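You operate a simulated robot arm through the tools that you are given. There is no shell and no other tool. Be economical: measure what you need, move in short steps, check, and stop when the job is done.

The job below is to be done with a simulated two-armed robot. You get a single attempt, and the scene is never put back.

JOB
Switch the middle hot plate off, wipe up the wet patch beside it and switch it on again.
Fine: the orange bag goes in the steel bowl; teal scouring pad, put back before the plate goes on. What is to be rubbed or washed off counts as gone when no trace of it is left.

It is judged by the outcome, as a careful person would: the job done as asked, and still so three seconds after it is handed in. It fails if anything else is knocked over, pushed out of place, dropped, spilled or broken.

ROBOT AND FRAMES
Two 7-joint arms with fingered hands on one trunk, on a base that drives. Base frame: it is fixed to the floor where the robot stands at the start and does not move with it; the origin is under the middle of the robot, x ahead of it, y to its left, z up. Units: m, degrees, N and s.
The left shoulder is at the start at [0.042, 0.163, 1.061], the right one opposite. Places, roughly: middle blue dial [0.8, -0.5, 0.6]; middle power switch [0.7, 0, 0.8]; middle pump switch [0.7, -0.4, 0.6]; middle vent lever [0.8, 0.1, 1.3]; middle wet patch [0.9, -0.5, 0.8]; p bowl [0.7, 0.2, 1]; power slide [0.8, -0.2, 0.8]. Payload 4 kg a hand.
The tool frame of a hand sits at the grasp point between the pads (the TCP): z along the fingers, y along the line on which they close. The tips reach 0.036 m beyond it. Largest opening 0.124 m; the body of the gripper starts 0.042 m behind the TCP. The gripper is a hand of 4 fingers: y runs from the thumb to the fingers, the wrist lies at [-0.015, -0.099, -0.189] in the tool frame, and closing takes about 1.5 s.
Orientation is that of the tool frame in the base frame, as a unit quaternion [x, y, z, w]. With the fingers straight down and the wrist toward the robot, the tool's x, y and z point along [0, 1, 0], [1, 0, 0] and [0, 0, -1] of the base frame.

CONTROLS
- The arms move only by the tool step_arm. It takes "left_targets", "right_targets" or both (then of equal length, played together; a hand with none holds still); each is one flat list of numbers, 6 for each row, row after row: the shift along the tool's x, y, z in m, then the turn, a rotation vector about the tool's x, y, z in degrees. In form: [x, y, z, rx, ry, rz, x, y, z, rx, ry, rz, ...]. A call has 1 to 12 rows; each row shifts and turns the commanded pose from where the row before left it, along the tool's axes as they then stand. "left_grip" and "right_grip" are, for a hand that has rows, the finger opening in m, from 0 to 0.124, set as the call begins (left out, the last holds). Rows are played at 5 a second. More than 0.05 m and 8.6 degrees between two rows, or a gripper value outside its range, and nothing of the call is played. A pose out of reach is approached as far as the arm can. The call stops where the force on the tool passes 40 N (or 10 N more than at its start, if that is more) or the arm is blocked; 0.2 s more then pass. Each finger travels about 0.045 m/s and halts on what it meets, pressing with about 29 N; the grip force reading is that of the motor and also rises with nothing between the fingers. The clock runs only during rows and for 0.2 s after the last one: add rows that do not move to give the fingers time. It gives the time, the measured TCP pose, the force on the tool (base axes), the opening and the grip force at its end, in the units of the frame above (readings bear some noise), with the torque about the TCP (base axes, N m) and any sound that the robot's microphone picked up.
- Cameras (640 x 400 px; columns grow to the right, rows downward): "scene" is now at [0.154, -0.0159, 1.3147]; the picture's right is [-0.15, -0.99, 0.02], its down [-0.33, 0.03, -0.94] and it looks along [0.93, -0.15, -0.33] (base axes); focal length 254 px, centre (320, 200). "left" rides on the left gripper at [-0.075, -0.086, -0.123] in its tool frame; the picture's right is [-0.70, -0.34, 0.63], its down [0.64, -0.68, 0.35] and it looks along [0.32, 0.65, 0.69] (tool axes); focal length 275 px, centre (320, 200). "right" rides on the right gripper at [0.075, -0.086, -0.123] in its tool frame; the picture's right is [-0.70, 0.34, -0.63], its down [-0.64, -0.68, 0.35] and it looks along [-0.32, 0.65, 0.69] (tool axes); focal length 275 px, centre (320, 200). There is no depth. A picture from a camera that has moved, and an enlarged one, comes with that camera's place and axes in the base frame and with its lens.
- get_image(camera): a new picture of that camera. The clock stands still meanwhile.
- raise_lower(by): slides the trunk up (or, below 0, down) by that many m; the arms and the scene camera ride with it, the base frame stays. It gives what a move gives, with no picture.
- drive_base(legs): drives the robot by 1 to 6 legs, each [ahead, left, turn to the left] in m, m and degrees, along the robot's own axes; the way and the turn of a leg run together, so that a leg with both is an arc; at most 1.5 m and 180 degrees a leg. The arms and the cameras ride along, it lands a little off, and it stops where it bumps. It gives what a move gives.
- finger_targets(index, middle, ring, thumb_bend, thumb_turn, hand): sets how far each is bent, from 0 (flat) to 1 (curled in); at 0.3 the hand is open as for a grip, at 0.7 the pads meet at the TCP. One left out holds its place. A second passes; each finger stops where it meets its share of the squeeze, and holds until it gets a number again. A gripper value or a shape takes the hand back. It gives what a move gives, with no picture; readings hold the bend of each and the force on the fingers (four entries, about 0 where the hand has none), thumb and palm. thumb_turn goes from beside the hand (0) to across from the fingers (1), as for a grip.
- preshape(shape, hand): the hand has 4 fingers and takes this shape, open, in about a second: jaw (thumb against the fingers, like two jaws); tri (thumb and two fingers); tip (a fingertip pinch); poke (one finger out to press); point (the index stretched); flat (the hand flat); cup (the hand cupped); fist (a fist). The gripper value then closes the fingers along that shape, each until it touches; the sizes above hold for jaw. It gives what a move gives, with no picture.
- aim_head(pan, tilt): turns the head with the scene camera to pan (to the left, within 86 degrees either way) and tilt (down, from -29 to 69), counted from straight ahead of the robot. It gives what a move gives.
- close_up(camera, box): a new picture of the part [left, top, right, bottom] of that camera's present view, enlarged. The clock stands still meanwhile.
- job_done(): hands the job in; it is judged then, once.

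Work in short steps. Places have to be worked out from the pictures, the camera data and where the tool is seen: move nearer, look again, correct. Check each grasp and each placing, and mend what went wrong. You have 120 turns and 108 pictures in all, those below and enlarged ones among them. Open the grippers and draw the arms clear of the work before you hand the job in, unless the task says otherwise; then end with one line.

The tools are called after "Emit:" by a JSON object that holds its "op" and its "data". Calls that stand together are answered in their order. step_arm: Moves the arms, as the interface text tells. Its arguments: {"type":"object","properties":{"left_targets":{"type":"array"},"left_grip":{"type":"number"},"right_targets":{"type":"array"},"right_grip":{"type":"number"}},"required":[]} The other tools are called the same way: raise_lower (by) slides the trunk up or down; preshape (shape, hand) gives the hand a shape; finger_targets (index, middle, ring, thumb_bend, thumb_turn, hand) moves the fingers one by one; drive_base (legs) drives the base; aim_head (pan, tilt) turns the head that bears the scene camera; get_image (camera) takes a picture; close_up (camera, box) takes an enlarged picture of a part of a camera's view; job_done () hands the job in.

At the start:

```text
time_s: 0.0
left_ee_pos: [0.5345, -0.0376, 1.2706]
left_orientation: [0.707, 0.707, 0.0, 0.0]
left_force: [0.3, -0.8, 1.0]
left_torque: [0.0, -0.02, -0.01]
left_width: 0.1234
left_gripper_force: 0.0
left_shape: jaw
left_bend: [0.3, 0.3, 0.3, 0.3, 0.98]
left_finger forces: [0.0, 0.0, 0.1, 0.0, 0.0, 0.0]
right_ee_pos: [0.544, -0.5297, 1.2118]
right_orientation: [0.707, 0.707, 0.0, 0.0]
right_force: [-0.1, 0.5, -1.0]
right_torque: [0.01, 0.02, 0.02]
right_width: 0.1234
right_gripper_force: 0.0
right_shape: jaw
right_bend: [0.3, 0.3, 0.3, 0.3, 0.98]
right_finger forces: [0.1, 0.0, 0.0, 0.0, 0.0, 0.0]
trunk travel left (down, up): [-0.225, 0.253]
robot x, y, heading: [-0.0041, 0.0007, -0.2]
head pan, tilt: [-8.6, 10.6]
```

scene: 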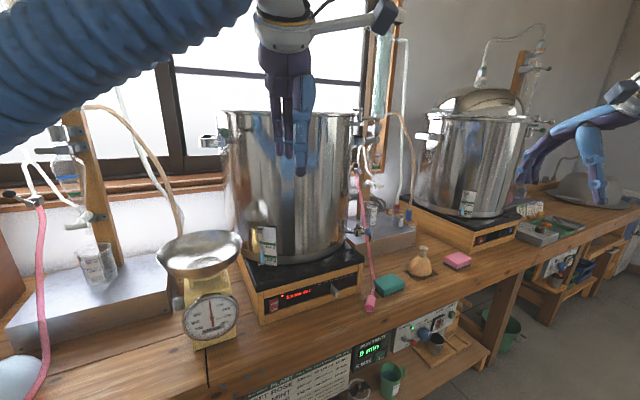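
right: 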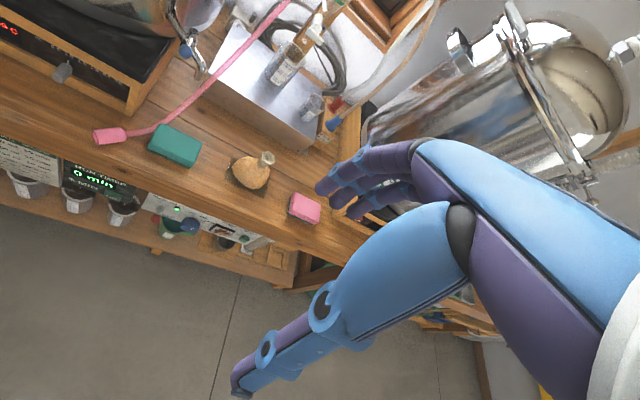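
left: 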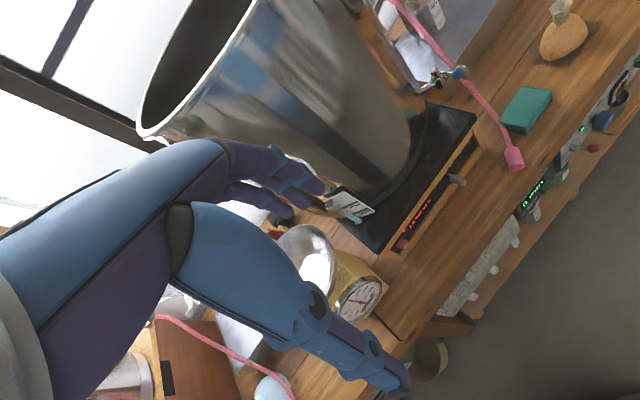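

I start with enlarged views to identify the controls, the patch, the bag and the bowl.

Emit:
{"op": "close_up", "data": {"camera": "scene", "box": [230, 220, 490, 382]}}

Emit:
{"op": "close_up", "data": {"camera": "right", "box": [0, 0, 380, 240]}}

Emit:
{"op": "close_up", "data": {"camera": "scene", "box": [480, 120, 640, 220]}}

```text
2.46 times, centred on (360, 301) of scene
camera zoom: at [0.154, -0.0159, 1.3147], right [-0.15, -0.99, 0.02], down [-0.33, 0.03, -0.94], along [0.93, -0.15, -0.33], focal length 626 px, centre (222, -49)
```

zoom: 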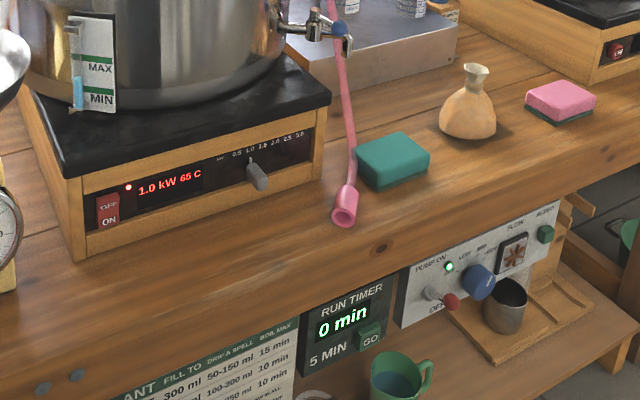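

```text
1.67 times, centred on (190, 120) of right
camera zoom: at [0.4584, -0.4549, 1.3344], right [0.34, -0.7, 0.63], down [-0.68, -0.64, -0.35], along [0.65, -0.32, -0.69], focal length 459 px, centre (537, 333)
```

zoom: 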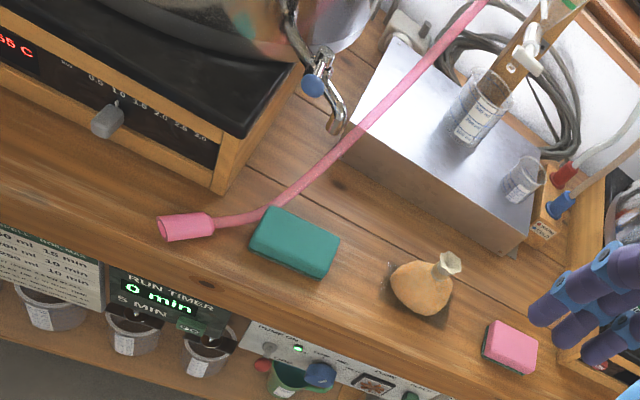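

```text
4.00 times, centred on (560, 170) of scene
camera zoom: at [0.154, -0.0159, 1.3147], right [-0.15, -0.99, 0.02], down [-0.33, 0.03, -0.94], along [0.93, -0.15, -0.33], focal length 1018 px, centre (-640, 320)
```

zoom: 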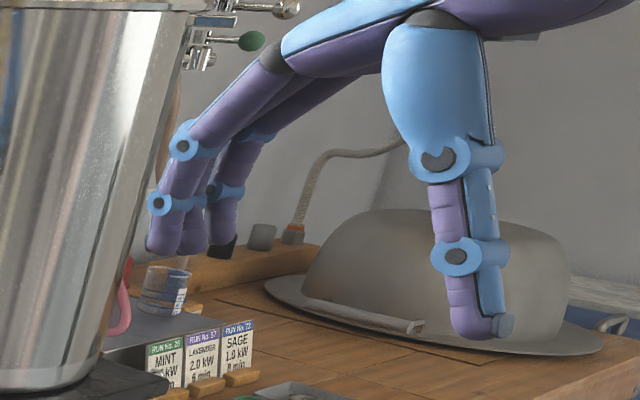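

Bag sits on the wet patch near (0.885, -0.507); teal pad near (0.81, -0.355); rocker near (0.74, 0.015). I check the switch, the scale pan and the surroundings in more detail.

Emit:
{"op": "close_up", "data": {"camera": "left", "box": [240, 140, 540, 328]}}

Emit:
{"op": "aim_head", "data": {"pan": 0, "tilt": 40}}

Emit:
{"op": "get_image", "data": {"camera": "scene"}}

Emit:
{"op": "preshape", "data": {"hand": "left", "shape": "poke"}}

Emit:
{"op": "get_image", "data": {"camera": "left"}}

```text
2.13 times, centred on (390, 234) of left
camera zoom: at [0.4485, -0.1119, 1.3918], right [-0.34, -0.7, -0.63], down [-0.68, 0.64, -0.35], along [0.65, 0.32, -0.69], focal length 586 px, centre (171, 128)
```

zoom: 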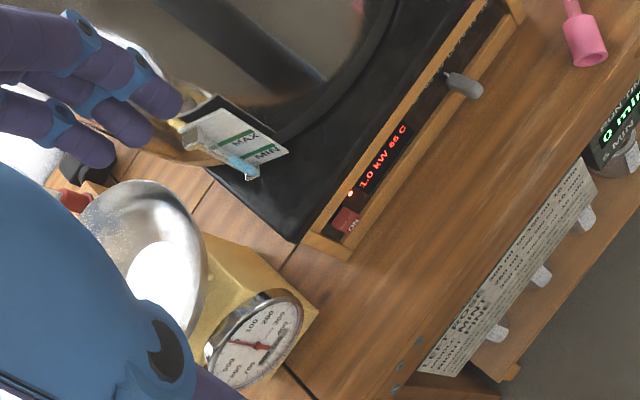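

```text
time_s: 0.9
left_ee_pos: [0.5333, -0.0369, 1.2695]
left_orientation: [0.707, 0.707, 0.0, 0.0]
left_force: [0.1, 0.3, 0.1]
left_torque: [0.03, -0.02, -0.01]
left_width: 0.1237
left_gripper_force: 0.0
left_shape: jaw
left_bend: [0.3, 0.3, 0.3, 0.3, 0.98]
left_finger forces: [0.1, 0.0, 0.0, 0.1, 0.0, 0.0]
right_ee_pos: [0.5442, -0.5287, 1.2105]
right_orientation: [0.707, 0.708, -0.001, 0.0]
right_force: [0.5, -0.2, 0.1]
right_torque: [0.02, 0.01, 0.0]
right_width: 0.124
right_gripper_force: 0.0
right_shape: jaw
right_bend: [0.3, 0.3, 0.3, 0.3, 0.98]
right_finger forces: [0.0, 0.0, 0.0, 0.1, 0.0, 0.0]
trunk travel left (down, up): [-0.225, 0.253]
robot x, y, heading: [0.0039, 0.0004, -0.1]
head pan, tilt: [0.0, 40.0]
```

```text
100 pictures are left
camera scene: at [0.1399, -0.0021, 1.2697], right [0.0, -1.0, 0.0], down [-0.75, 0.0, -0.66], along [0.66, 0.0, -0.75], focal length 254 px, centre (320, 200)
```

scene: 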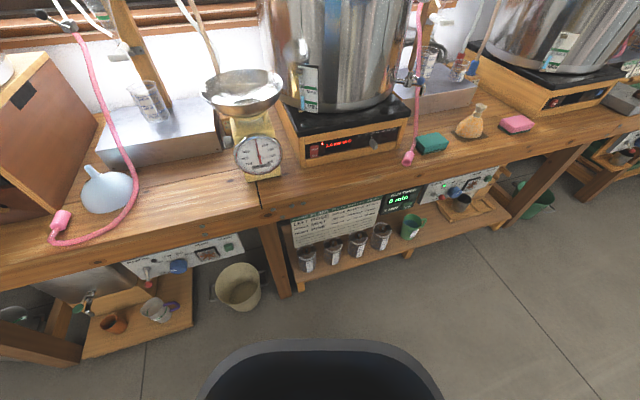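

```text
time_s: 1.8
left_ee_pos: [0.5345, -0.0369, 1.2682]
left_orientation: [0.707, 0.707, 0.0, 0.0]
left_force: [-0.3, -0.8, 0.7]
left_torque: [0.0, -0.01, 0.01]
left_width: 0.0001
left_gripper_force: 0.0
left_shape: poke
left_bend: [0.7, 0.7, 0.99, 0.0, 1.0]
left_finger forces: [0.1, 0.0, 0.1, 0.0, 0.1, 0.2]
right_ee_pos: [0.544, -0.5294, 1.2122]
right_orientation: [0.707, 0.707, -0.001, 0.0]
right_force: [-0.3, -0.4, -0.8]
right_torque: [-0.01, -0.03, -0.01]
right_width: 0.1234
right_gripper_force: 0.0
right_shape: jaw
right_bend: [0.3, 0.3, 0.3, 0.3, 0.98]
right_finger forces: [0.1, 0.0, 0.1, 0.0, 0.0, 0.1]
trunk travel left (down, up): [-0.225, 0.253]
robot x, y, heading: [0.0014, -0.0013, -0.1]
head pan, tilt: [0.0, 40.0]
```

```text
99 pictures are left
camera left: at [0.4485, -0.1119, 1.3918], right [-0.34, -0.7, -0.63], down [-0.68, 0.64, -0.35], along [0.65, 0.32, -0.69], focal length 275 px, centre (320, 200)
```

left: 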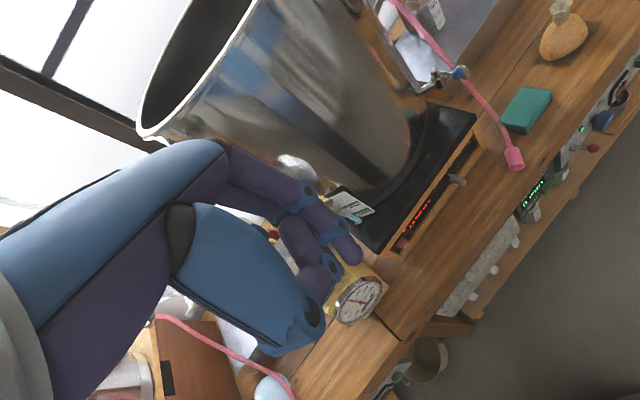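

The poke shape looks like a bent bundle; I try the pointing shape and a picture.

Emit:
{"op": "preshape", "data": {"hand": "left", "shape": "point"}}

Emit:
{"op": "get_image", "data": {"camera": "left"}}

Emit:
{"op": "aim_head", "data": {"pan": 0, "tilt": 20}}

Emit:
{"op": "get_image", "data": {"camera": "scene"}}

```text
time_s: 2.7
left_ee_pos: [0.5343, -0.0374, 1.2674]
left_orientation: [0.707, 0.707, 0.0, 0.0]
left_force: [0.2, -0.7, -0.3]
left_torque: [0.01, 0.03, -0.02]
left_width: 0.1161
left_gripper_force: 0.1
left_shape: point
left_bend: [0.32, 1.0, 1.0, 1.0, 0.89]
left_finger forces: [0.1, 0.1, 0.0, 0.1, 0.0, 0.1]
right_ee_pos: [0.5441, -0.5283, 1.2113]
right_orientation: [0.707, 0.708, 0.0, 0.0]
right_force: [0.7, -0.7, 0.2]
right_torque: [0.01, 0.01, 0.01]
right_width: 0.1236
right_gripper_force: 0.1
right_shape: jaw
right_bend: [0.3, 0.3, 0.3, 0.3, 0.98]
right_finger forces: [0.0, 0.0, 0.0, 0.1, 0.0, 0.1]
trunk travel left (down, up): [-0.225, 0.253]
robot x, y, heading: [-0.0002, -0.0003, -0.1]
head pan, tilt: [0.0, 40.0]
```

```text
98 pictures are left
camera left: at [0.4485, -0.1119, 1.3918], right [-0.34, -0.7, -0.63], down [-0.68, 0.64, -0.35], along [0.65, 0.32, -0.69], focal length 275 px, centre (320, 200)
```

left: 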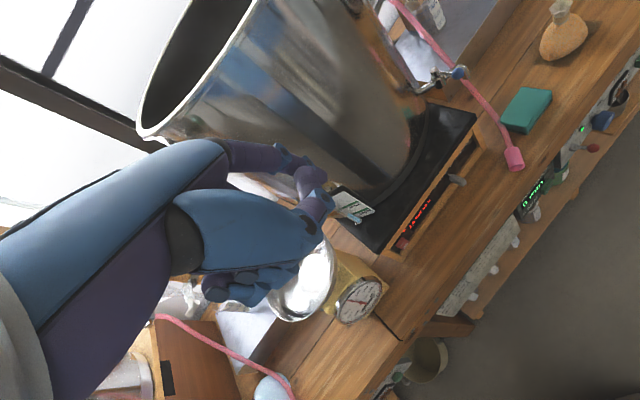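

```text
time_s: 3.6
left_ee_pos: [0.5344, -0.0366, 1.2688]
left_orientation: [0.707, 0.707, 0.0, -0.001]
left_force: [0.0, -0.2, 1.4]
left_torque: [-0.03, -0.02, -0.01]
left_width: 0.1163
left_gripper_force: 0.1
left_shape: point
left_bend: [0.32, 1.0, 1.0, 1.0, 0.89]
left_finger forces: [0.1, 0.0, 0.0, 0.0, 0.0, 0.0]
right_ee_pos: [0.544, -0.5294, 1.2128]
right_orientation: [0.707, 0.708, 0.0, 0.001]
right_force: [-1.0, 0.5, -0.2]
right_torque: [-0.02, 0.01, 0.01]
right_width: 0.1235
right_gripper_force: 0.1
right_shape: jaw
right_bend: [0.3, 0.3, 0.3, 0.3, 0.98]
right_finger forces: [0.0, 0.0, 0.0, 0.0, 0.1, 0.1]
trunk travel left (down, up): [-0.225, 0.253]
robot x, y, heading: [0.0023, -0.0007, -0.2]
head pan, tilt: [0.0, 20.0]
```

```text
97 pictures are left
camera scene: at [0.1527, -0.0021, 1.2993], right [0.0, -1.0, 0.0], down [-0.48, 0.0, -0.88], along [0.88, 0.0, -0.48], focal length 254 px, centre (320, 200)
```

scene: 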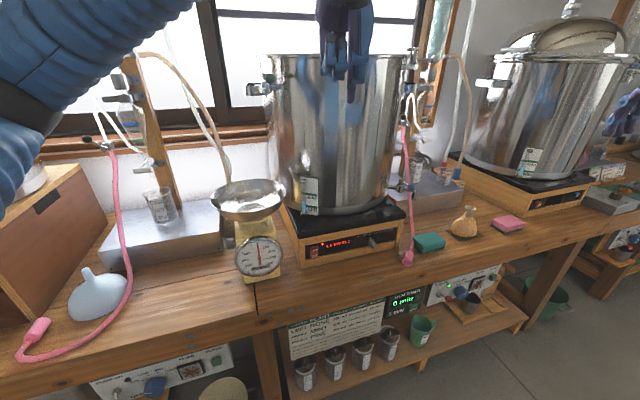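

The index finger protrudes; I zoom in on its tip to locate it against the tool frame.

Emit:
{"op": "close_up", "data": {"camera": "scene", "box": [290, 0, 420, 120]}}

Emit:
{"op": "close_up", "data": {"camera": "left", "box": [160, 120, 480, 320]}}

Emit:
{"op": "close_up", "data": {"camera": "scene", "box": [200, 170, 420, 290]}}

```text
3.33 times, centred on (355, 60) of scene
camera zoom: at [0.1527, -0.0021, 1.2993], right [0.0, -1.0, 0.0], down [-0.48, 0.0, -0.88], along [0.88, 0.0, -0.48], focal length 848 px, centre (203, 667)
```

zoom: 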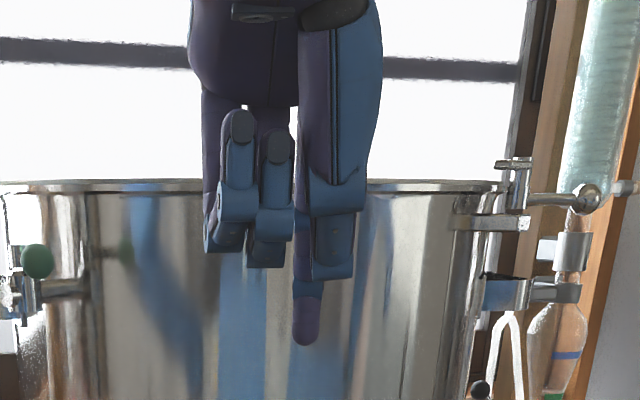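

```text
2.00 times, centred on (320, 220) of left
camera zoom: at [0.4485, -0.1119, 1.3918], right [-0.34, -0.7, -0.63], down [-0.68, 0.64, -0.35], along [0.65, 0.32, -0.69], focal length 551 px, centre (320, 160)
```

zoom: 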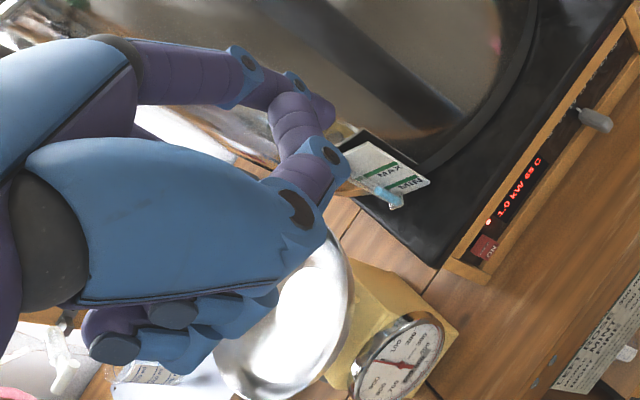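

```text
2.91 times, centred on (310, 230) of scene
camera zoom: at [0.1527, -0.0021, 1.2993], right [0.0, -1.0, 0.0], down [-0.48, 0.0, -0.88], along [0.88, 0.0, -0.48], focal length 740 px, centre (349, 113)
```

zoom: 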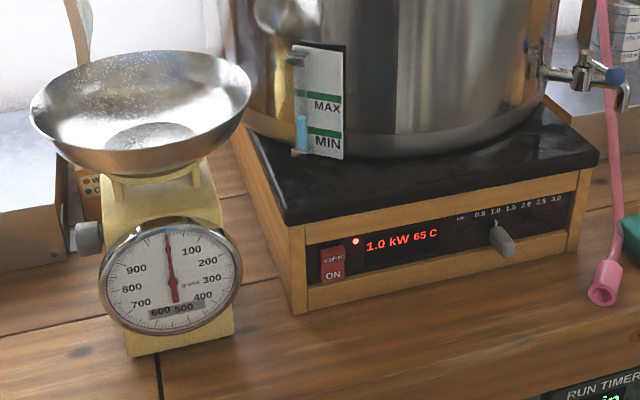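

Index tip is about (-0.018, 0.075, 0.034) in the tool frame. I straighten the index further and tilt the hand forward 25° in place to see how it clears the thumb.

Emit:
{"op": "finger_targets", "data": {"hand": "left", "index": 0.1}}

Emit:
{"op": "step_arm", "data": {"left_targets": [0, 0, 0, -6.25, 0, 0, 0, 0, 0, -6.25, 0, 0, 0, 0, 0, -6.25, 0, 0, 0, 0, 0, -6.25, 0, 0]}}

Emit:
{"op": "get_image", "data": {"camera": "left"}}

Emit:
{"op": "close_up", "data": {"camera": "scene", "box": [290, 0, 420, 120]}}

```text
time_s: 4.6
left_ee_pos: [0.533, -0.0369, 1.2685]
left_orientation: [0.708, 0.707, 0.0, 0.0]
left_force: [0.4, -0.1, 0.0]
left_torque: [0.03, -0.05, 0.0]
left_width: 0.0446
left_gripper_force: 0.1
left_shape: fingers
left_bend: [0.1, 1.0, 1.0, 1.0, 0.89]
left_finger forces: [0.0, 0.0, 0.1, 0.1, 0.0, 0.0]
right_ee_pos: [0.5441, -0.5286, 1.2115]
right_orientation: [0.707, 0.707, -0.001, 0.0]
right_force: [0.2, 0.1, -0.2]
right_torque: [-0.01, 0.01, 0.0]
right_width: 0.1238
right_gripper_force: 0.1
right_shape: jaw
right_bend: [0.3, 0.3, 0.3, 0.3, 0.98]
right_finger forces: [0.0, 0.0, 0.0, 0.0, 0.0, 0.0]
trunk travel left (down, up): [-0.225, 0.253]
robot x, y, heading: [-0.0005, -0.0022, -0.3]
head pan, tilt: [0.0, 20.0]
```

```text
time_s: 5.6
left_ee_pos: [0.5347, -0.037, 1.2681]
left_orientation: [0.691, 0.69, 0.153, 0.154]
left_force: [0.3, -0.2, -0.6]
left_torque: [0.02, -0.03, 0.0]
left_width: 0.0447
left_gripper_force: 0.0
left_shape: fingers
left_bend: [0.1, 1.0, 1.0, 1.0, 0.89]
left_finger forces: [0.1, 0.1, 0.0, 0.0, 0.0, 0.1]
right_ee_pos: [0.5448, -0.5287, 1.2121]
right_orientation: [0.707, 0.707, 0.0, 0.001]
right_force: [-0.2, -0.1, -0.1]
right_torque: [-0.02, 0.01, 0.02]
right_width: 0.1239
right_gripper_force: 0.2
right_shape: jaw
right_bend: [0.3, 0.3, 0.3, 0.3, 0.98]
right_finger forces: [0.1, 0.1, 0.0, 0.0, 0.0, 0.0]
trunk travel left (down, up): [-0.225, 0.253]
robot x, y, heading: [0.0001, 0.0013, 0.1]
head pan, tilt: [0.0, 20.0]
```

```text
93 pictures are left
camera left: at [0.4047, -0.1119, 1.3439], right [-0.04, -0.7, -0.72], down [-0.47, 0.64, -0.6], along [0.88, 0.32, -0.35], focal length 275 px, centre (320, 200)
```

left: 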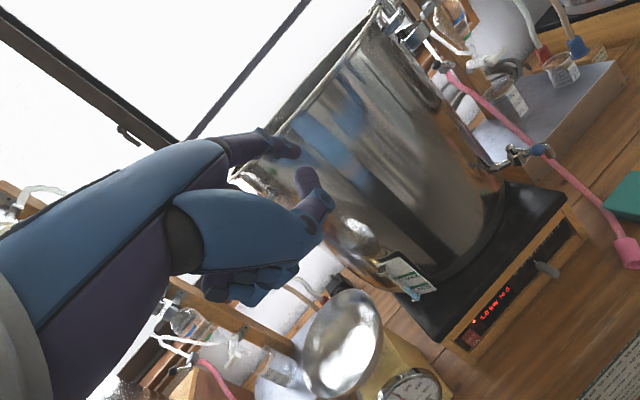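

```text
3.33 times, centred on (355, 60) of scene
camera zoom: at [0.1527, -0.002, 1.2994], right [0.0, -1.0, 0.0], down [-0.48, 0.0, -0.88], along [0.88, 0.0, -0.48], focal length 848 px, centre (203, 667)
```

zoom: 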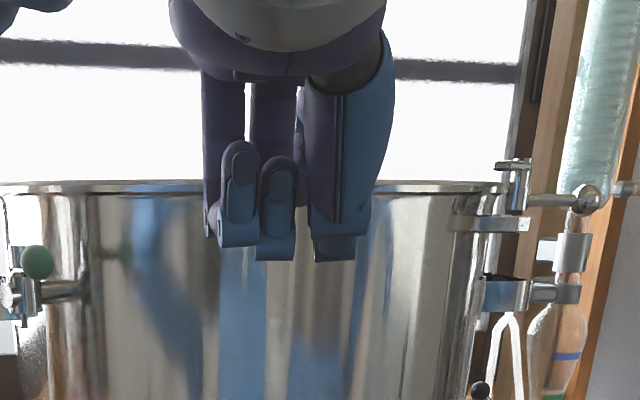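

The curled thumb sits close to the index; I swing it beside the hand and put the index back to 0.25.

Emit:
{"op": "finger_targets", "data": {"hand": "left", "index": 0.25, "thumb_turn": 0, "thumb_bend": 0.6}}

Emit:
{"op": "get_image", "data": {"camera": "left"}}

Emit:
{"op": "close_up", "data": {"camera": "scene", "box": [290, 0, 420, 120]}}

```text
time_s: 6.6
left_ee_pos: [0.5348, -0.0366, 1.2681]
left_orientation: [0.69, 0.69, 0.153, 0.154]
left_force: [0.3, -1.1, -0.3]
left_torque: [0.02, 0.0, 0.0]
left_width: 0.137
left_gripper_force: 0.0
left_shape: fingers
left_bend: [0.25, 1.0, 1.0, 0.6, 0.0]
left_finger forces: [0.0, 0.0, 0.0, 0.0, 0.1, 0.1]
right_ee_pos: [0.5441, -0.5288, 1.2116]
right_orientation: [0.707, 0.707, 0.0, 0.0]
right_force: [0.5, -0.4, 0.2]
right_torque: [0.0, -0.02, 0.0]
right_width: 0.1238
right_gripper_force: 0.1
right_shape: jaw
right_bend: [0.3, 0.3, 0.3, 0.3, 0.98]
right_finger forces: [0.0, 0.0, 0.0, 0.0, 0.0, 0.0]
trunk travel left (down, up): [-0.225, 0.253]
robot x, y, heading: [0.0004, 0.0011, 0.1]
head pan, tilt: [0.0, 20.0]
```

```text
91 pictures are left
camera left: at [0.4049, -0.1118, 1.3441], right [-0.04, -0.7, -0.72], down [-0.47, 0.64, -0.6], along [0.88, 0.32, -0.35], focal length 275 px, centre (320, 200)
```

left: 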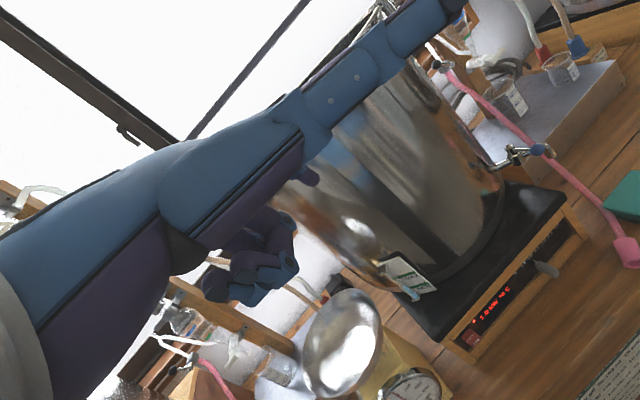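

```text
3.33 times, centred on (355, 60) of scene
camera zoom: at [0.1527, -0.0021, 1.2994], right [0.0, -1.0, 0.0], down [-0.48, 0.0, -0.88], along [0.88, 0.0, -0.48], focal length 848 px, centre (203, 667)
```

zoom: 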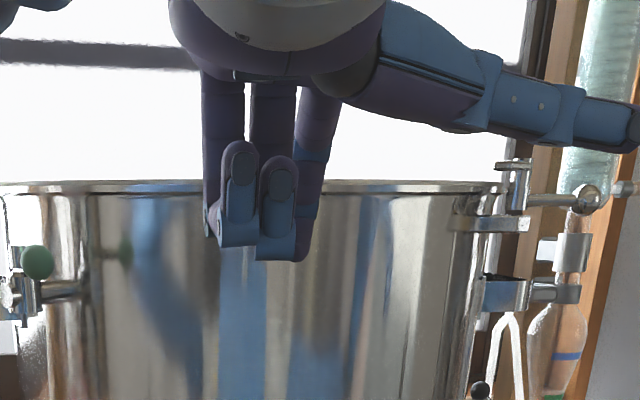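

Two views put the rocker at about x 0.713, y 0.013, with OFF half at z 0.837 and ON half at 0.813; the index tip is about (+0.07, -0.013, +0.01) from the TCP. I curl the thumb back and lower the hand in front of the panel.

Emit:
{"op": "finger_targets", "data": {"hand": "left", "index": 0.25, "thumb_turn": 0.89, "thumb_bend": 1.0}}

Emit:
{"op": "step_arm", "data": {"left_targets": [0.0071, -0.0128, 0.0391, 0, 0, 0, 0.0071, -0.0128, 0.0391, 0, 0, 0, 0.0071, -0.0128, 0.0391, 0, 0, 0, 0.0071, -0.0128, 0.0391, 0, 0, 0, 0.0071, -0.0128, 0.0391, 0, 0, 0, 0.0071, -0.0128, 0.0391, 0, 0, 0, 0.0071, -0.0128, 0.0391, 0, 0, 0, 0.0071, -0.0128, 0.0391, 0, 0, 0, 0.0071, -0.0128, 0.0391, 0, 0, 0]}}

Emit:
{"op": "aim_head", "data": {"pan": 0, "tilt": 35}}

Emit:
{"op": "get_image", "data": {"camera": "scene"}}

Emit:
{"op": "get_image", "data": {"camera": "left"}}

```text
time_s: 7.6
left_ee_pos: [0.5337, -0.0368, 1.2678]
left_orientation: [0.69, 0.691, 0.153, 0.153]
left_force: [-0.4, -0.4, -0.1]
left_torque: [0.01, 0.01, -0.02]
left_width: 0.0174
left_gripper_force: 0.1
left_shape: fingers
left_bend: [0.25, 1.0, 1.0, 1.0, 0.91]
left_finger forces: [0.0, 0.1, 0.0, 0.0, 0.0, 0.0]
right_ee_pos: [0.5437, -0.5289, 1.2114]
right_orientation: [0.707, 0.708, 0.0, 0.0]
right_force: [0.8, 0.9, 0.9]
right_torque: [-0.02, 0.0, 0.0]
right_width: 0.124
right_gripper_force: 0.0
right_shape: jaw
right_bend: [0.3, 0.3, 0.3, 0.3, 0.98]
right_finger forces: [0.1, 0.0, 0.0, 0.0, 0.0, 0.0]
trunk travel left (down, up): [-0.225, 0.253]
robot x, y, heading: [0.0056, 0.0017, -0.1]
head pan, tilt: [0.0, 20.0]
```

```text
time_s: 9.8
left_ee_pos: [0.5877, 0.0237, 0.9347]
left_orientation: [0.685, 0.685, 0.182, 0.165]
left_force: [-0.2, 0.0, -0.2]
left_torque: [0.01, 0.03, -0.02]
left_width: 0.0172
left_gripper_force: 0.0
left_shape: fingers
left_bend: [0.25, 1.0, 1.0, 1.0, 0.91]
left_finger forces: [0.0, 0.0, 0.1, 0.0, 0.1, 0.1]
right_ee_pos: [0.5328, -0.5471, 1.2137]
right_orientation: [0.711, 0.704, 0.009, 0.0]
right_force: [-0.2, -0.6, -0.8]
right_torque: [0.08, 0.01, -0.01]
right_width: 0.1235
right_gripper_force: 0.2
right_shape: jaw
right_bend: [0.3, 0.3, 0.3, 0.3, 0.98]
right_finger forces: [0.0, 0.0, 0.0, 0.0, 0.0, 0.1]
trunk travel left (down, up): [-0.225, 0.253]
robot x, y, heading: [0.0032, 0.0005, -0.9]
head pan, tilt: [0.0, 20.0]
stopped in row 9 (left hand): the arm was blocked; the commanded pose is now the measured one
```

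```text
time_s: 10.5
left_ee_pos: [0.5851, 0.0236, 0.937]
left_orientation: [0.686, 0.685, 0.181, 0.168]
left_force: [0.4, 0.8, 0.5]
left_torque: [-0.01, 0.01, 0.0]
left_width: 0.0172
left_gripper_force: 0.1
left_shape: fingers
left_bend: [0.25, 1.0, 1.0, 1.0, 0.91]
left_finger forces: [0.1, 0.0, 0.1, 0.1, 0.0, 0.0]
right_ee_pos: [0.5311, -0.5453, 1.2167]
right_orientation: [0.711, 0.703, 0.009, 0.002]
right_force: [0.0, 0.2, -0.3]
right_torque: [0.02, 0.05, 0.0]
right_width: 0.1239
right_gripper_force: 0.0
right_shape: jaw
right_bend: [0.3, 0.3, 0.3, 0.3, 0.98]
right_finger forces: [0.0, 0.0, 0.0, 0.1, 0.0, 0.1]
trunk travel left (down, up): [-0.225, 0.253]
robot x, y, heading: [0.0089, 0.0032, -0.9]
head pan, tilt: [0.0, 35.0]
```

```text
89 pictures are left
camera scene: at [0.1363, -0.0141, 1.2807], right [-0.01, -1.0, -0.01], down [-0.68, 0.02, -0.73], along [0.73, 0.0, -0.68], focal length 254 px, centre (320, 200)
```

scene: 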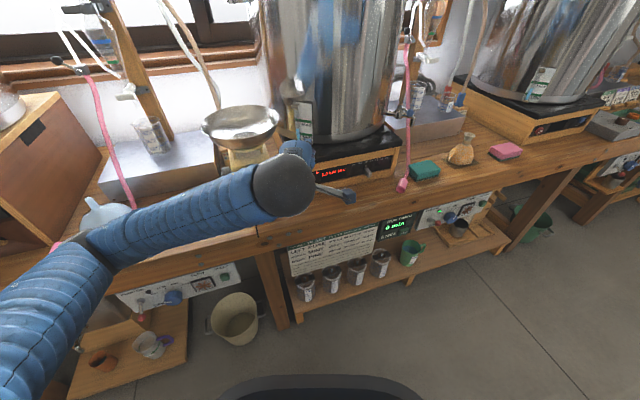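

```text
88 pictures are left
camera left: at [0.4522, -0.0523, 1.002], right [0.01, -0.68, -0.73], down [-0.43, 0.65, -0.62], along [0.9, 0.32, -0.29], focal length 275 px, centre (320, 200)
```

left: 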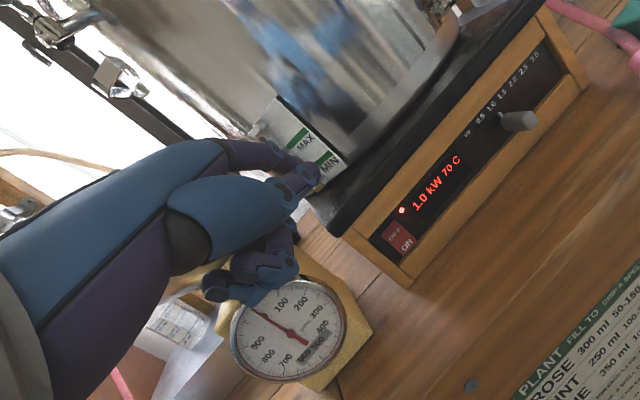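

The arm is folded too tight (the tilted wrist is near the body), and the base got nudged. I back the base 0.13 m and undo the heading offset.

Emit:
{"op": "drive_base", "data": {"legs": [[-0.14, 0, 0.8]]}}

Emit:
{"op": "get_image", "data": {"camera": "scene"}}

```text
time_s: 11.9
left_ee_pos: [0.4481, 0.0385, 0.9184]
left_orientation: [0.683, 0.692, 0.168, 0.161]
left_force: [-0.4, -0.5, 0.2]
left_torque: [0.0, 0.0, 0.03]
left_width: 0.0172
left_gripper_force: 0.1
left_shape: fingers
left_bend: [0.25, 1.0, 1.0, 1.0, 0.91]
left_finger forces: [0.0, 0.1, 0.0, 0.0, 0.0, 0.0]
right_ee_pos: [0.4079, -0.526, 1.2137]
right_orientation: [0.706, 0.708, 0.001, 0.001]
right_force: [-0.8, 0.2, -0.1]
right_torque: [0.03, -0.03, 0.0]
right_width: 0.1238
right_gripper_force: 0.0
right_shape: jaw
right_bend: [0.3, 0.3, 0.3, 0.3, 0.98]
right_finger forces: [0.0, 0.0, 0.0, 0.0, 0.0, 0.0]
trunk travel left (down, up): [-0.225, 0.253]
robot x, y, heading: [-0.1345, 0.0013, -0.0]
head pan, tilt: [0.0, 35.0]
```

```text
87 pictures are left
camera scene: at [0.007, 0.0003, 1.2768], right [0.0, -1.0, 0.0], down [-0.69, 0.0, -0.72], along [0.72, 0.0, -0.69], focal length 254 px, centre (320, 200)
```

scene: 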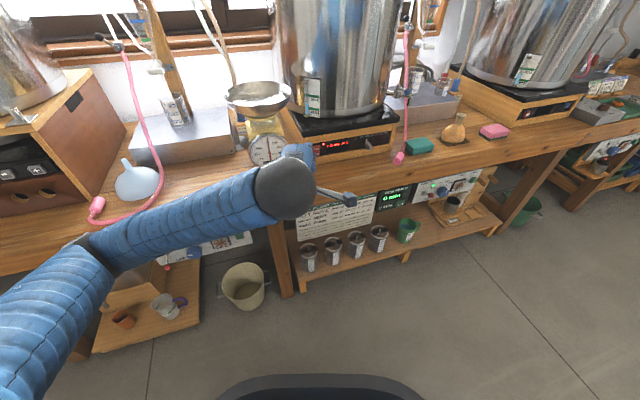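

Clear now. I move the hand forward to about (0.58, 0.027, 0.87) and look.

Emit:
{"op": "step_arm", "data": {"left_targets": [-0.003, 0.025, 0.025, 0, 0, 0, -0.003, 0.025, 0.025, 0, 0, 0, -0.003, 0.025, 0.025, 0, 0, 0, -0.003, 0.025, 0.025, 0, 0, 0]}}

Emit:
{"op": "get_image", "data": {"camera": "left"}}

Emit:
{"op": "close_up", "data": {"camera": "scene", "box": [200, 70, 460, 230]}}

```text
time_s: 12.9
left_ee_pos: [0.5849, 0.0285, 0.8722]
left_orientation: [0.683, 0.693, 0.167, 0.161]
left_force: [-0.2, 0.1, -0.2]
left_torque: [0.01, 0.03, 0.0]
left_width: 0.0173
left_gripper_force: 0.0
left_shape: fingers
left_bend: [0.25, 1.0, 1.0, 1.0, 0.91]
left_finger forces: [0.1, 0.0, 0.0, 0.0, 0.1, 0.1]
right_ee_pos: [0.4115, -0.5269, 1.2118]
right_orientation: [0.706, 0.709, 0.0, 0.0]
right_force: [0.3, 0.5, -0.3]
right_torque: [0.01, 0.0, -0.02]
right_width: 0.1236
right_gripper_force: 0.0
right_shape: jaw
right_bend: [0.3, 0.3, 0.3, 0.3, 0.98]
right_finger forces: [0.0, 0.0, 0.0, 0.0, 0.0, 0.1]
trunk travel left (down, up): [-0.225, 0.253]
robot x, y, heading: [-0.1317, 0.0052, -0.0]
head pan, tilt: [0.0, 35.0]
```

```text
86 pictures are left
camera left: at [0.4539, -0.0479, 0.9428], right [0.0, -0.69, -0.72], down [-0.46, 0.64, -0.61], along [0.89, 0.33, -0.32], focal length 275 px, centre (320, 200)
```

left: 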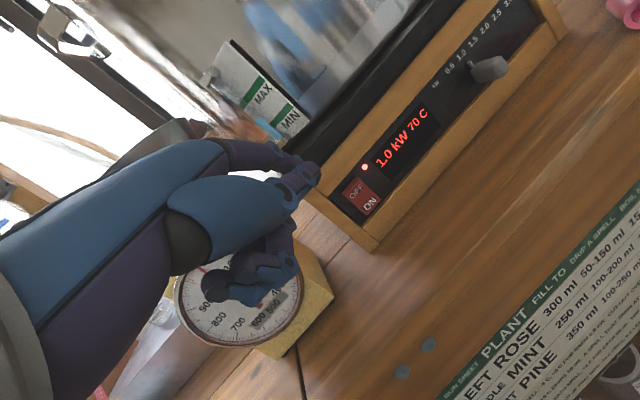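

```text
2.46 times, centred on (330, 150) of scene
camera zoom: at [0.0092, 0.0002, 1.2765], right [0.0, -1.0, 0.0], down [-0.69, 0.0, -0.72], along [0.72, 0.0, -0.69], focal length 626 px, centre (295, 323)
```

zoom: 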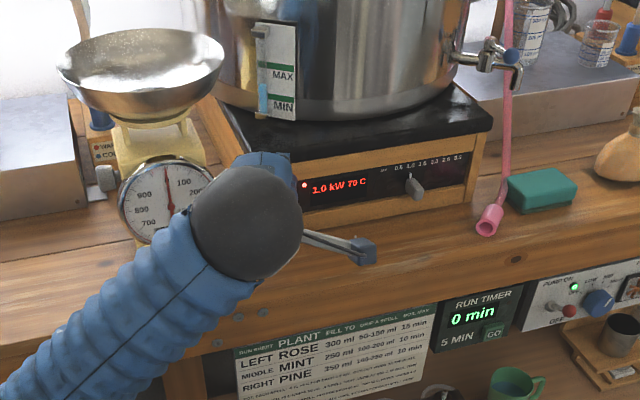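

Refined: OFF half at (0.713, 0.013, 0.832). I move closer and lower to just short of it and look again.

Emit:
{"op": "step_arm", "data": {"left_targets": [-0.0012, 0.007, 0.0265, 0, 0, 0, -0.0013, 0.007, 0.0265, 0, 0, 0]}}

Emit:
{"op": "close_up", "data": {"camera": "left", "box": [200, 100, 440, 250]}}

```text
time_s: 13.5
left_ee_pos: [0.6201, 0.0267, 0.8311]
left_orientation: [0.683, 0.692, 0.169, 0.161]
left_force: [-0.1, 0.2, -0.1]
left_torque: [-0.01, -0.02, -0.04]
left_width: 0.0172
left_gripper_force: 0.0
left_shape: fingers
left_bend: [0.25, 1.0, 1.0, 1.0, 0.91]
left_finger forces: [0.0, 0.0, 0.1, 0.0, 0.0, 0.0]
right_ee_pos: [0.41, -0.5249, 1.2127]
right_orientation: [0.706, 0.709, 0.001, 0.001]
right_force: [-0.3, -0.2, 0.1]
right_torque: [0.0, -0.01, -0.01]
right_width: 0.1241
right_gripper_force: 0.0
right_shape: jaw
right_bend: [0.3, 0.3, 0.3, 0.3, 0.98]
right_finger forces: [0.0, 0.0, 0.1, 0.1, 0.0, 0.0]
trunk travel left (down, up): [-0.225, 0.253]
robot x, y, heading: [-0.1386, -0.0017, 0.2]
head pan, tilt: [0.0, 35.0]
```

```text
2.67 times, centred on (320, 175) of left
camera zoom: at [0.4901, -0.0498, 0.9025], right [0.0, -0.69, -0.72], down [-0.46, 0.64, -0.61], along [0.89, 0.33, -0.32], focal length 734 px, centre (320, 267)
```

zoom: 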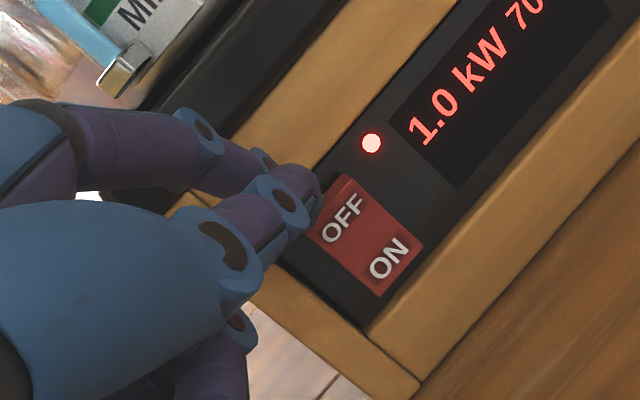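

The thumb hides the fingertip. I swing it partly aside to see the tip against the rocker.

Emit:
{"op": "finger_targets", "data": {"hand": "left", "thumb_turn": 0.4}}

Emit:
{"op": "close_up", "data": {"camera": "left", "box": [200, 100, 440, 250]}}

```text
time_s: 14.5
left_ee_pos: [0.6208, 0.0269, 0.8325]
left_orientation: [0.683, 0.692, 0.167, 0.162]
left_force: [0.3, -0.6, -1.2]
left_torque: [0.02, 0.02, 0.01]
left_width: 0.0402
left_gripper_force: 0.1
left_shape: fingers
left_bend: [0.25, 1.0, 1.0, 1.0, 0.41]
left_finger forces: [0.1, 0.0, 0.1, 0.1, 0.1, 0.1]
right_ee_pos: [0.4102, -0.5259, 1.2135]
right_orientation: [0.707, 0.708, 0.001, 0.001]
right_force: [0.0, 0.0, -0.1]
right_torque: [0.01, -0.01, 0.0]
right_width: 0.1241
right_gripper_force: 0.0
right_shape: jaw
right_bend: [0.3, 0.3, 0.3, 0.3, 0.98]
right_finger forces: [0.0, 0.0, 0.0, 0.0, 0.0, 0.0]
trunk travel left (down, up): [-0.225, 0.253]
robot x, y, heading: [-0.1339, 0.0055, 0.3]
head pan, tilt: [0.0, 35.0]
```

```text
2.67 times, centred on (320, 175) of left
camera zoom: at [0.49, -0.0498, 0.9029], right [0.0, -0.69, -0.72], down [-0.46, 0.64, -0.61], along [0.89, 0.33, -0.32], focal length 734 px, centre (320, 267)
```

zoom: 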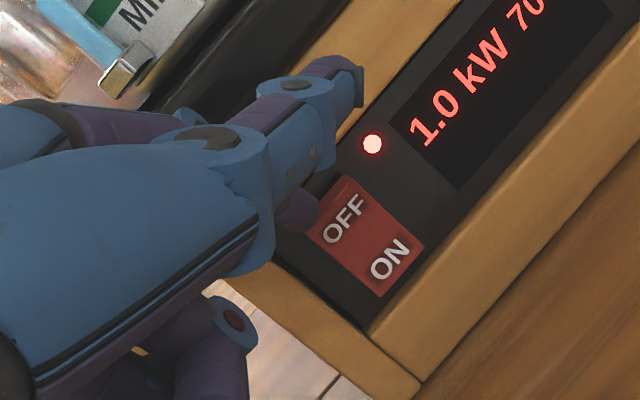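

The index tip is at about (0.693, 0.014, 0.844), 2 cm in front of the OFF half. I return the thumb and press forward, slightly down.

Emit:
{"op": "finger_targets", "data": {"hand": "left", "thumb_turn": 0.9}}

Emit:
{"op": "step_arm", "data": {"left_targets": [0, 0.0085, 0.0105, 0, 0, 0, 0, 0.009, 0.0042, 0, 0, 0, 0, 0.009, 0.0042, 0, 0, 0, 0, 0.0045, 0.0021, 0, 0, 0]}}

Emit:
{"op": "close_up", "data": {"camera": "left", "box": [200, 60, 520, 260]}}

```text
time_s: 15.5
left_ee_pos: [0.6208, 0.0277, 0.8321]
left_orientation: [0.683, 0.692, 0.168, 0.161]
left_force: [-1.2, -0.4, -0.1]
left_torque: [-0.01, -0.01, -0.05]
left_width: 0.0168
left_gripper_force: 0.1
left_shape: fingers
left_bend: [0.25, 1.0, 1.0, 1.0, 0.92]
left_finger forces: [0.0, 0.1, 0.0, 0.1, 0.1, 0.0]
right_ee_pos: [0.41, -0.5257, 1.212]
right_orientation: [0.706, 0.708, 0.0, 0.0]
right_force: [0.1, 0.8, 0.7]
right_torque: [-0.02, 0.0, -0.01]
right_width: 0.1241
right_gripper_force: 0.0
right_shape: jaw
right_bend: [0.3, 0.3, 0.3, 0.3, 0.98]
right_finger forces: [0.0, 0.0, 0.0, 0.0, 0.0, 0.1]
trunk travel left (down, up): [-0.225, 0.253]
robot x, y, heading: [-0.1334, 0.0035, 0.4]
head pan, tilt: [0.0, 35.0]
```

```text
time_s: 16.1
left_ee_pos: [0.6375, 0.0247, 0.8353]
left_orientation: [0.684, 0.69, 0.17, 0.167]
left_force: [-28.9, -1.1, 15.9]
left_torque: [0.0, -1.55, -0.06]
left_width: 0.0152
left_gripper_force: 32.7
left_shape: fingers
left_bend: [0.3, 1.0, 1.0, 1.0, 0.92]
left_finger forces: [65.4, 0.0, 0.0, 0.0, 0.0, 0.1]
right_ee_pos: [0.407, -0.5255, 1.2128]
right_orientation: [0.706, 0.708, 0.001, 0.0]
right_force: [0.0, -1.3, -0.5]
right_torque: [0.0, 0.0, 0.04]
right_width: 0.124
right_gripper_force: 0.0
right_shape: jaw
right_bend: [0.3, 0.3, 0.3, 0.3, 0.98]
right_finger forces: [0.1, 0.1, 0.1, 0.0, 0.1, 0.0]
trunk travel left (down, up): [-0.225, 0.253]
robot x, y, heading: [-0.134, 0.0025, 0.3]
head pan, tilt: [0.0, 35.0]
stopped in row 3 (left hand): the force on the tool passed its limit (the readings are from after the stop); the commanded pose is now the measured one
```

```text
2.00 times, centred on (360, 160) of left
camera zoom: at [0.5057, -0.0514, 0.9044], right [0.0, -0.7, -0.72], down [-0.45, 0.64, -0.62], along [0.89, 0.32, -0.31], focal length 551 px, centre (240, 280)
```

zoom: 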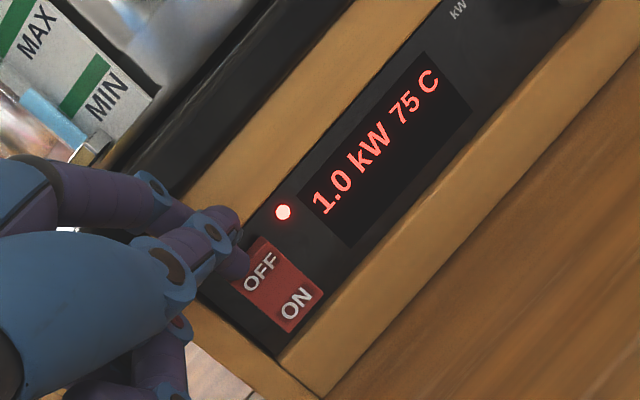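

The finger met the panel at the rocker's top edge; the display is still lit. I back off, go 10 mm lower and press again.

Emit:
{"op": "step_arm", "data": {"left_targets": [0, -0.0136, -0.0063, 0, 0, 0, 0, -0.0047, 0.0108, 0, 0, 0, 0.001, 0.009, 0.0042, 0, 0, 0, 0, 0.0055, 0.0025, 0, 0, 0, 0, 0.0055, 0.0025, 0, 0, 0]}}

Emit:
{"op": "close_up", "data": {"camera": "left", "box": [200, 60, 520, 260]}}

```text
time_s: 16.9
left_ee_pos: [0.6314, 0.0234, 0.8263]
left_orientation: [0.685, 0.688, 0.17, 0.172]
left_force: [-22.7, -0.4, 18.8]
left_torque: [-0.12, -1.87, -0.08]
left_width: 0.0166
left_gripper_force: 19.7
left_shape: fingers
left_bend: [0.24, 1.0, 1.0, 1.0, 0.92]
left_finger forces: [39.4, 0.0, 0.1, 0.0, 0.0, 0.0]
right_ee_pos: [0.407, -0.5261, 1.2133]
right_orientation: [0.707, 0.708, 0.0, 0.001]
right_force: [0.2, 0.2, -0.5]
right_torque: [0.01, 0.0, -0.01]
right_width: 0.1237
right_gripper_force: 0.0
right_shape: jaw
right_bend: [0.3, 0.3, 0.3, 0.3, 0.98]
right_finger forces: [0.0, 0.0, 0.1, 0.0, 0.0, 0.0]
trunk travel left (down, up): [-0.225, 0.253]
robot x, y, heading: [-0.1348, 0.0021, 0.3]
head pan, tilt: [0.0, 35.0]
stopped in row 4 (left hand): the force on the tool passed its limit (the readings are from after the stop); the commanded pose is now the measured one
```

```text
2.00 times, centred on (360, 160) of left
camera zoom: at [0.4979, -0.0514, 0.8949], right [0.0, -0.7, -0.72], down [-0.44, 0.64, -0.63], along [0.9, 0.32, -0.31], focal length 551 px, centre (240, 280)
```

zoom: 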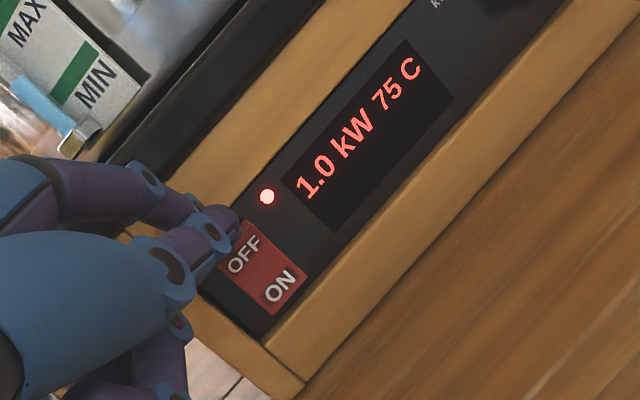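

Contact pushes the finger upward, so it seems to sit on the rocker's top rim. I back off 20 mm, lower 12 mm, and look before pressing.

Emit:
{"op": "step_arm", "data": {"left_targets": [0, -0.0181, -0.0085, 0, 0, 0, 0, -0.0051, 0.0109, 0, 0, 0]}}

Emit:
{"op": "finger_targets", "data": {"hand": "left", "thumb_turn": 0.4, "index": 0.25}}

Emit:
{"op": "close_up", "data": {"camera": "left", "box": [200, 100, 440, 250]}}

```text
time_s: 17.5
left_ee_pos: [0.6124, 0.0244, 0.8069]
left_orientation: [0.684, 0.689, 0.17, 0.168]
left_force: [0.3, 0.6, 0.0]
left_torque: [0.01, -0.02, 0.06]
left_width: 0.0167
left_gripper_force: 0.1
left_shape: fingers
left_bend: [0.25, 1.0, 1.0, 1.0, 0.92]
left_finger forces: [0.1, 0.2, 0.0, 0.0, 0.1, 0.1]
right_ee_pos: [0.4098, -0.5263, 1.2117]
right_orientation: [0.707, 0.708, 0.002, 0.0]
right_force: [0.0, 0.1, 0.0]
right_torque: [-0.05, -0.01, 0.03]
right_width: 0.1239
right_gripper_force: 0.0
right_shape: jaw
right_bend: [0.3, 0.3, 0.3, 0.3, 0.98]
right_finger forces: [0.1, 0.0, 0.1, 0.1, 0.0, 0.1]
trunk travel left (down, up): [-0.225, 0.253]
robot x, y, heading: [-0.1372, 0.0025, 0.1]
head pan, tilt: [0.0, 35.0]
```

```text
time_s: 18.5
left_ee_pos: [0.6129, 0.0233, 0.8086]
left_orientation: [0.684, 0.689, 0.169, 0.168]
left_force: [-0.1, -0.3, -0.1]
left_torque: [0.01, 0.0, 0.0]
left_width: 0.0407
left_gripper_force: 0.1
left_shape: fingers
left_bend: [0.25, 1.0, 1.0, 1.0, 0.41]
left_finger forces: [0.0, 0.0, 0.1, 0.1, 0.0, 0.0]
right_ee_pos: [0.4087, -0.5249, 1.2124]
right_orientation: [0.707, 0.707, 0.001, 0.001]
right_force: [-0.4, -0.5, 0.2]
right_torque: [0.01, 0.01, 0.05]
right_width: 0.1241
right_gripper_force: 0.1
right_shape: jaw
right_bend: [0.3, 0.3, 0.3, 0.3, 0.98]
right_finger forces: [0.0, 0.0, 0.0, 0.0, 0.0, 0.0]
trunk travel left (down, up): [-0.225, 0.253]
robot x, y, heading: [-0.1345, 0.0069, -0.1]
head pan, tilt: [0.0, 35.0]
```

```text
2.67 times, centred on (320, 175) of left
camera zoom: at [0.4807, -0.0514, 0.8779], right [0.0, -0.7, -0.72], down [-0.45, 0.64, -0.62], along [0.89, 0.32, -0.31], focal length 734 px, centre (320, 267)
```

zoom: 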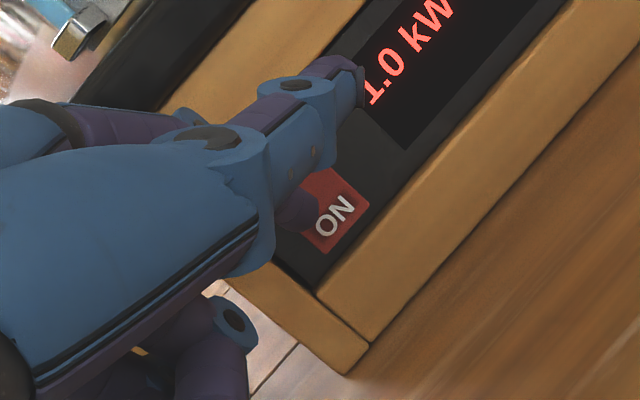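

The tip is now level with the rocker's middle (z≈0.82). I go up 8 mm, then press forward in small steps.

Emit:
{"op": "finger_targets", "data": {"hand": "left", "thumb_turn": 0.9}}

Emit:
{"op": "step_arm", "data": {"left_targets": [0, 0.0037, -0.0071, 0, 0, 0, 0, 0.0089, 0.0045, 0, 0, 0, 0, 0.0053, 0.0027, 0, 0, 0, 0, 0.0053, 0.0027, 0, 0, 0, 0, 0.0053, 0.0027, 0, 0, 0, 0, 0.0053, 0.0027, 0, 0, 0]}}

Emit:
{"op": "close_up", "data": {"camera": "left", "box": [200, 60, 520, 260]}}

```text
time_s: 19.5
left_ee_pos: [0.6133, 0.0243, 0.8084]
left_orientation: [0.685, 0.689, 0.169, 0.169]
left_force: [0.0, -0.2, 0.1]
left_torque: [-0.02, 0.03, 0.0]
left_width: 0.0168
left_gripper_force: 0.1
left_shape: fingers
left_bend: [0.25, 1.0, 1.0, 1.0, 0.92]
left_finger forces: [0.1, 0.0, 0.1, 0.1, 0.0, 0.1]
right_ee_pos: [0.4097, -0.5256, 1.2122]
right_orientation: [0.706, 0.708, 0.001, 0.001]
right_force: [-0.5, -0.2, 0.6]
right_torque: [0.01, 0.02, 0.0]
right_width: 0.1238
right_gripper_force: 0.1
right_shape: jaw
right_bend: [0.3, 0.3, 0.3, 0.3, 0.98]
right_finger forces: [0.0, 0.0, 0.0, 0.0, 0.0, 0.1]
trunk travel left (down, up): [-0.225, 0.253]
robot x, y, heading: [-0.1365, 0.0037, 0.1]
head pan, tilt: [0.0, 35.0]
```

```text
time_s: 20.9
left_ee_pos: [0.6454, 0.0226, 0.8195]
left_orientation: [0.686, 0.687, 0.17, 0.17]
left_force: [-24.0, -9.3, 10.5]
left_torque: [0.01, -0.86, -0.77]
left_width: 0.0098
left_gripper_force: 13.9
left_shape: fingers
left_bend: [0.3, 1.0, 1.0, 0.99, 0.91]
left_finger forces: [28.6, 0.0, 0.1, 0.0, 0.1, 0.0]
right_ee_pos: [0.4053, -0.5274, 1.2131]
right_orientation: [0.706, 0.708, 0.001, 0.001]
right_force: [-0.4, -0.3, -0.3]
right_torque: [0.02, 0.03, 0.0]
right_width: 0.124
right_gripper_force: 0.0
right_shape: jaw
right_bend: [0.3, 0.3, 0.3, 0.3, 0.98]
right_finger forces: [0.1, 0.0, 0.0, 0.0, 0.0, 0.0]
trunk travel left (down, up): [-0.225, 0.253]
robot x, y, heading: [-0.1378, -0.0001, 0.3]
head pan, tilt: [0.0, 35.0]
```

```text
2.00 times, centred on (360, 160) of left
camera zoom: at [0.5126, -0.0526, 0.8884], right [0.0, -0.7, -0.72], down [-0.44, 0.64, -0.62], along [0.9, 0.32, -0.31], focal length 551 px, centre (240, 280)
```

zoom: 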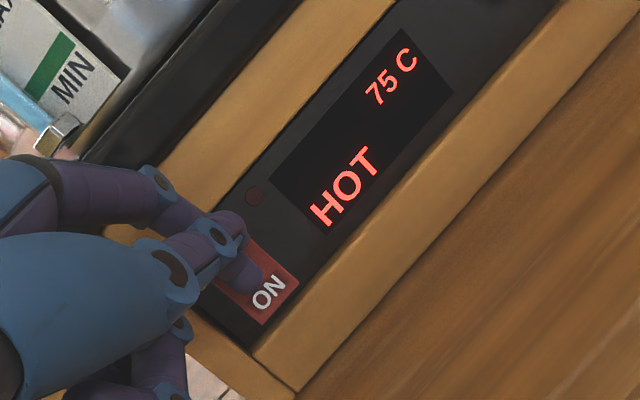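

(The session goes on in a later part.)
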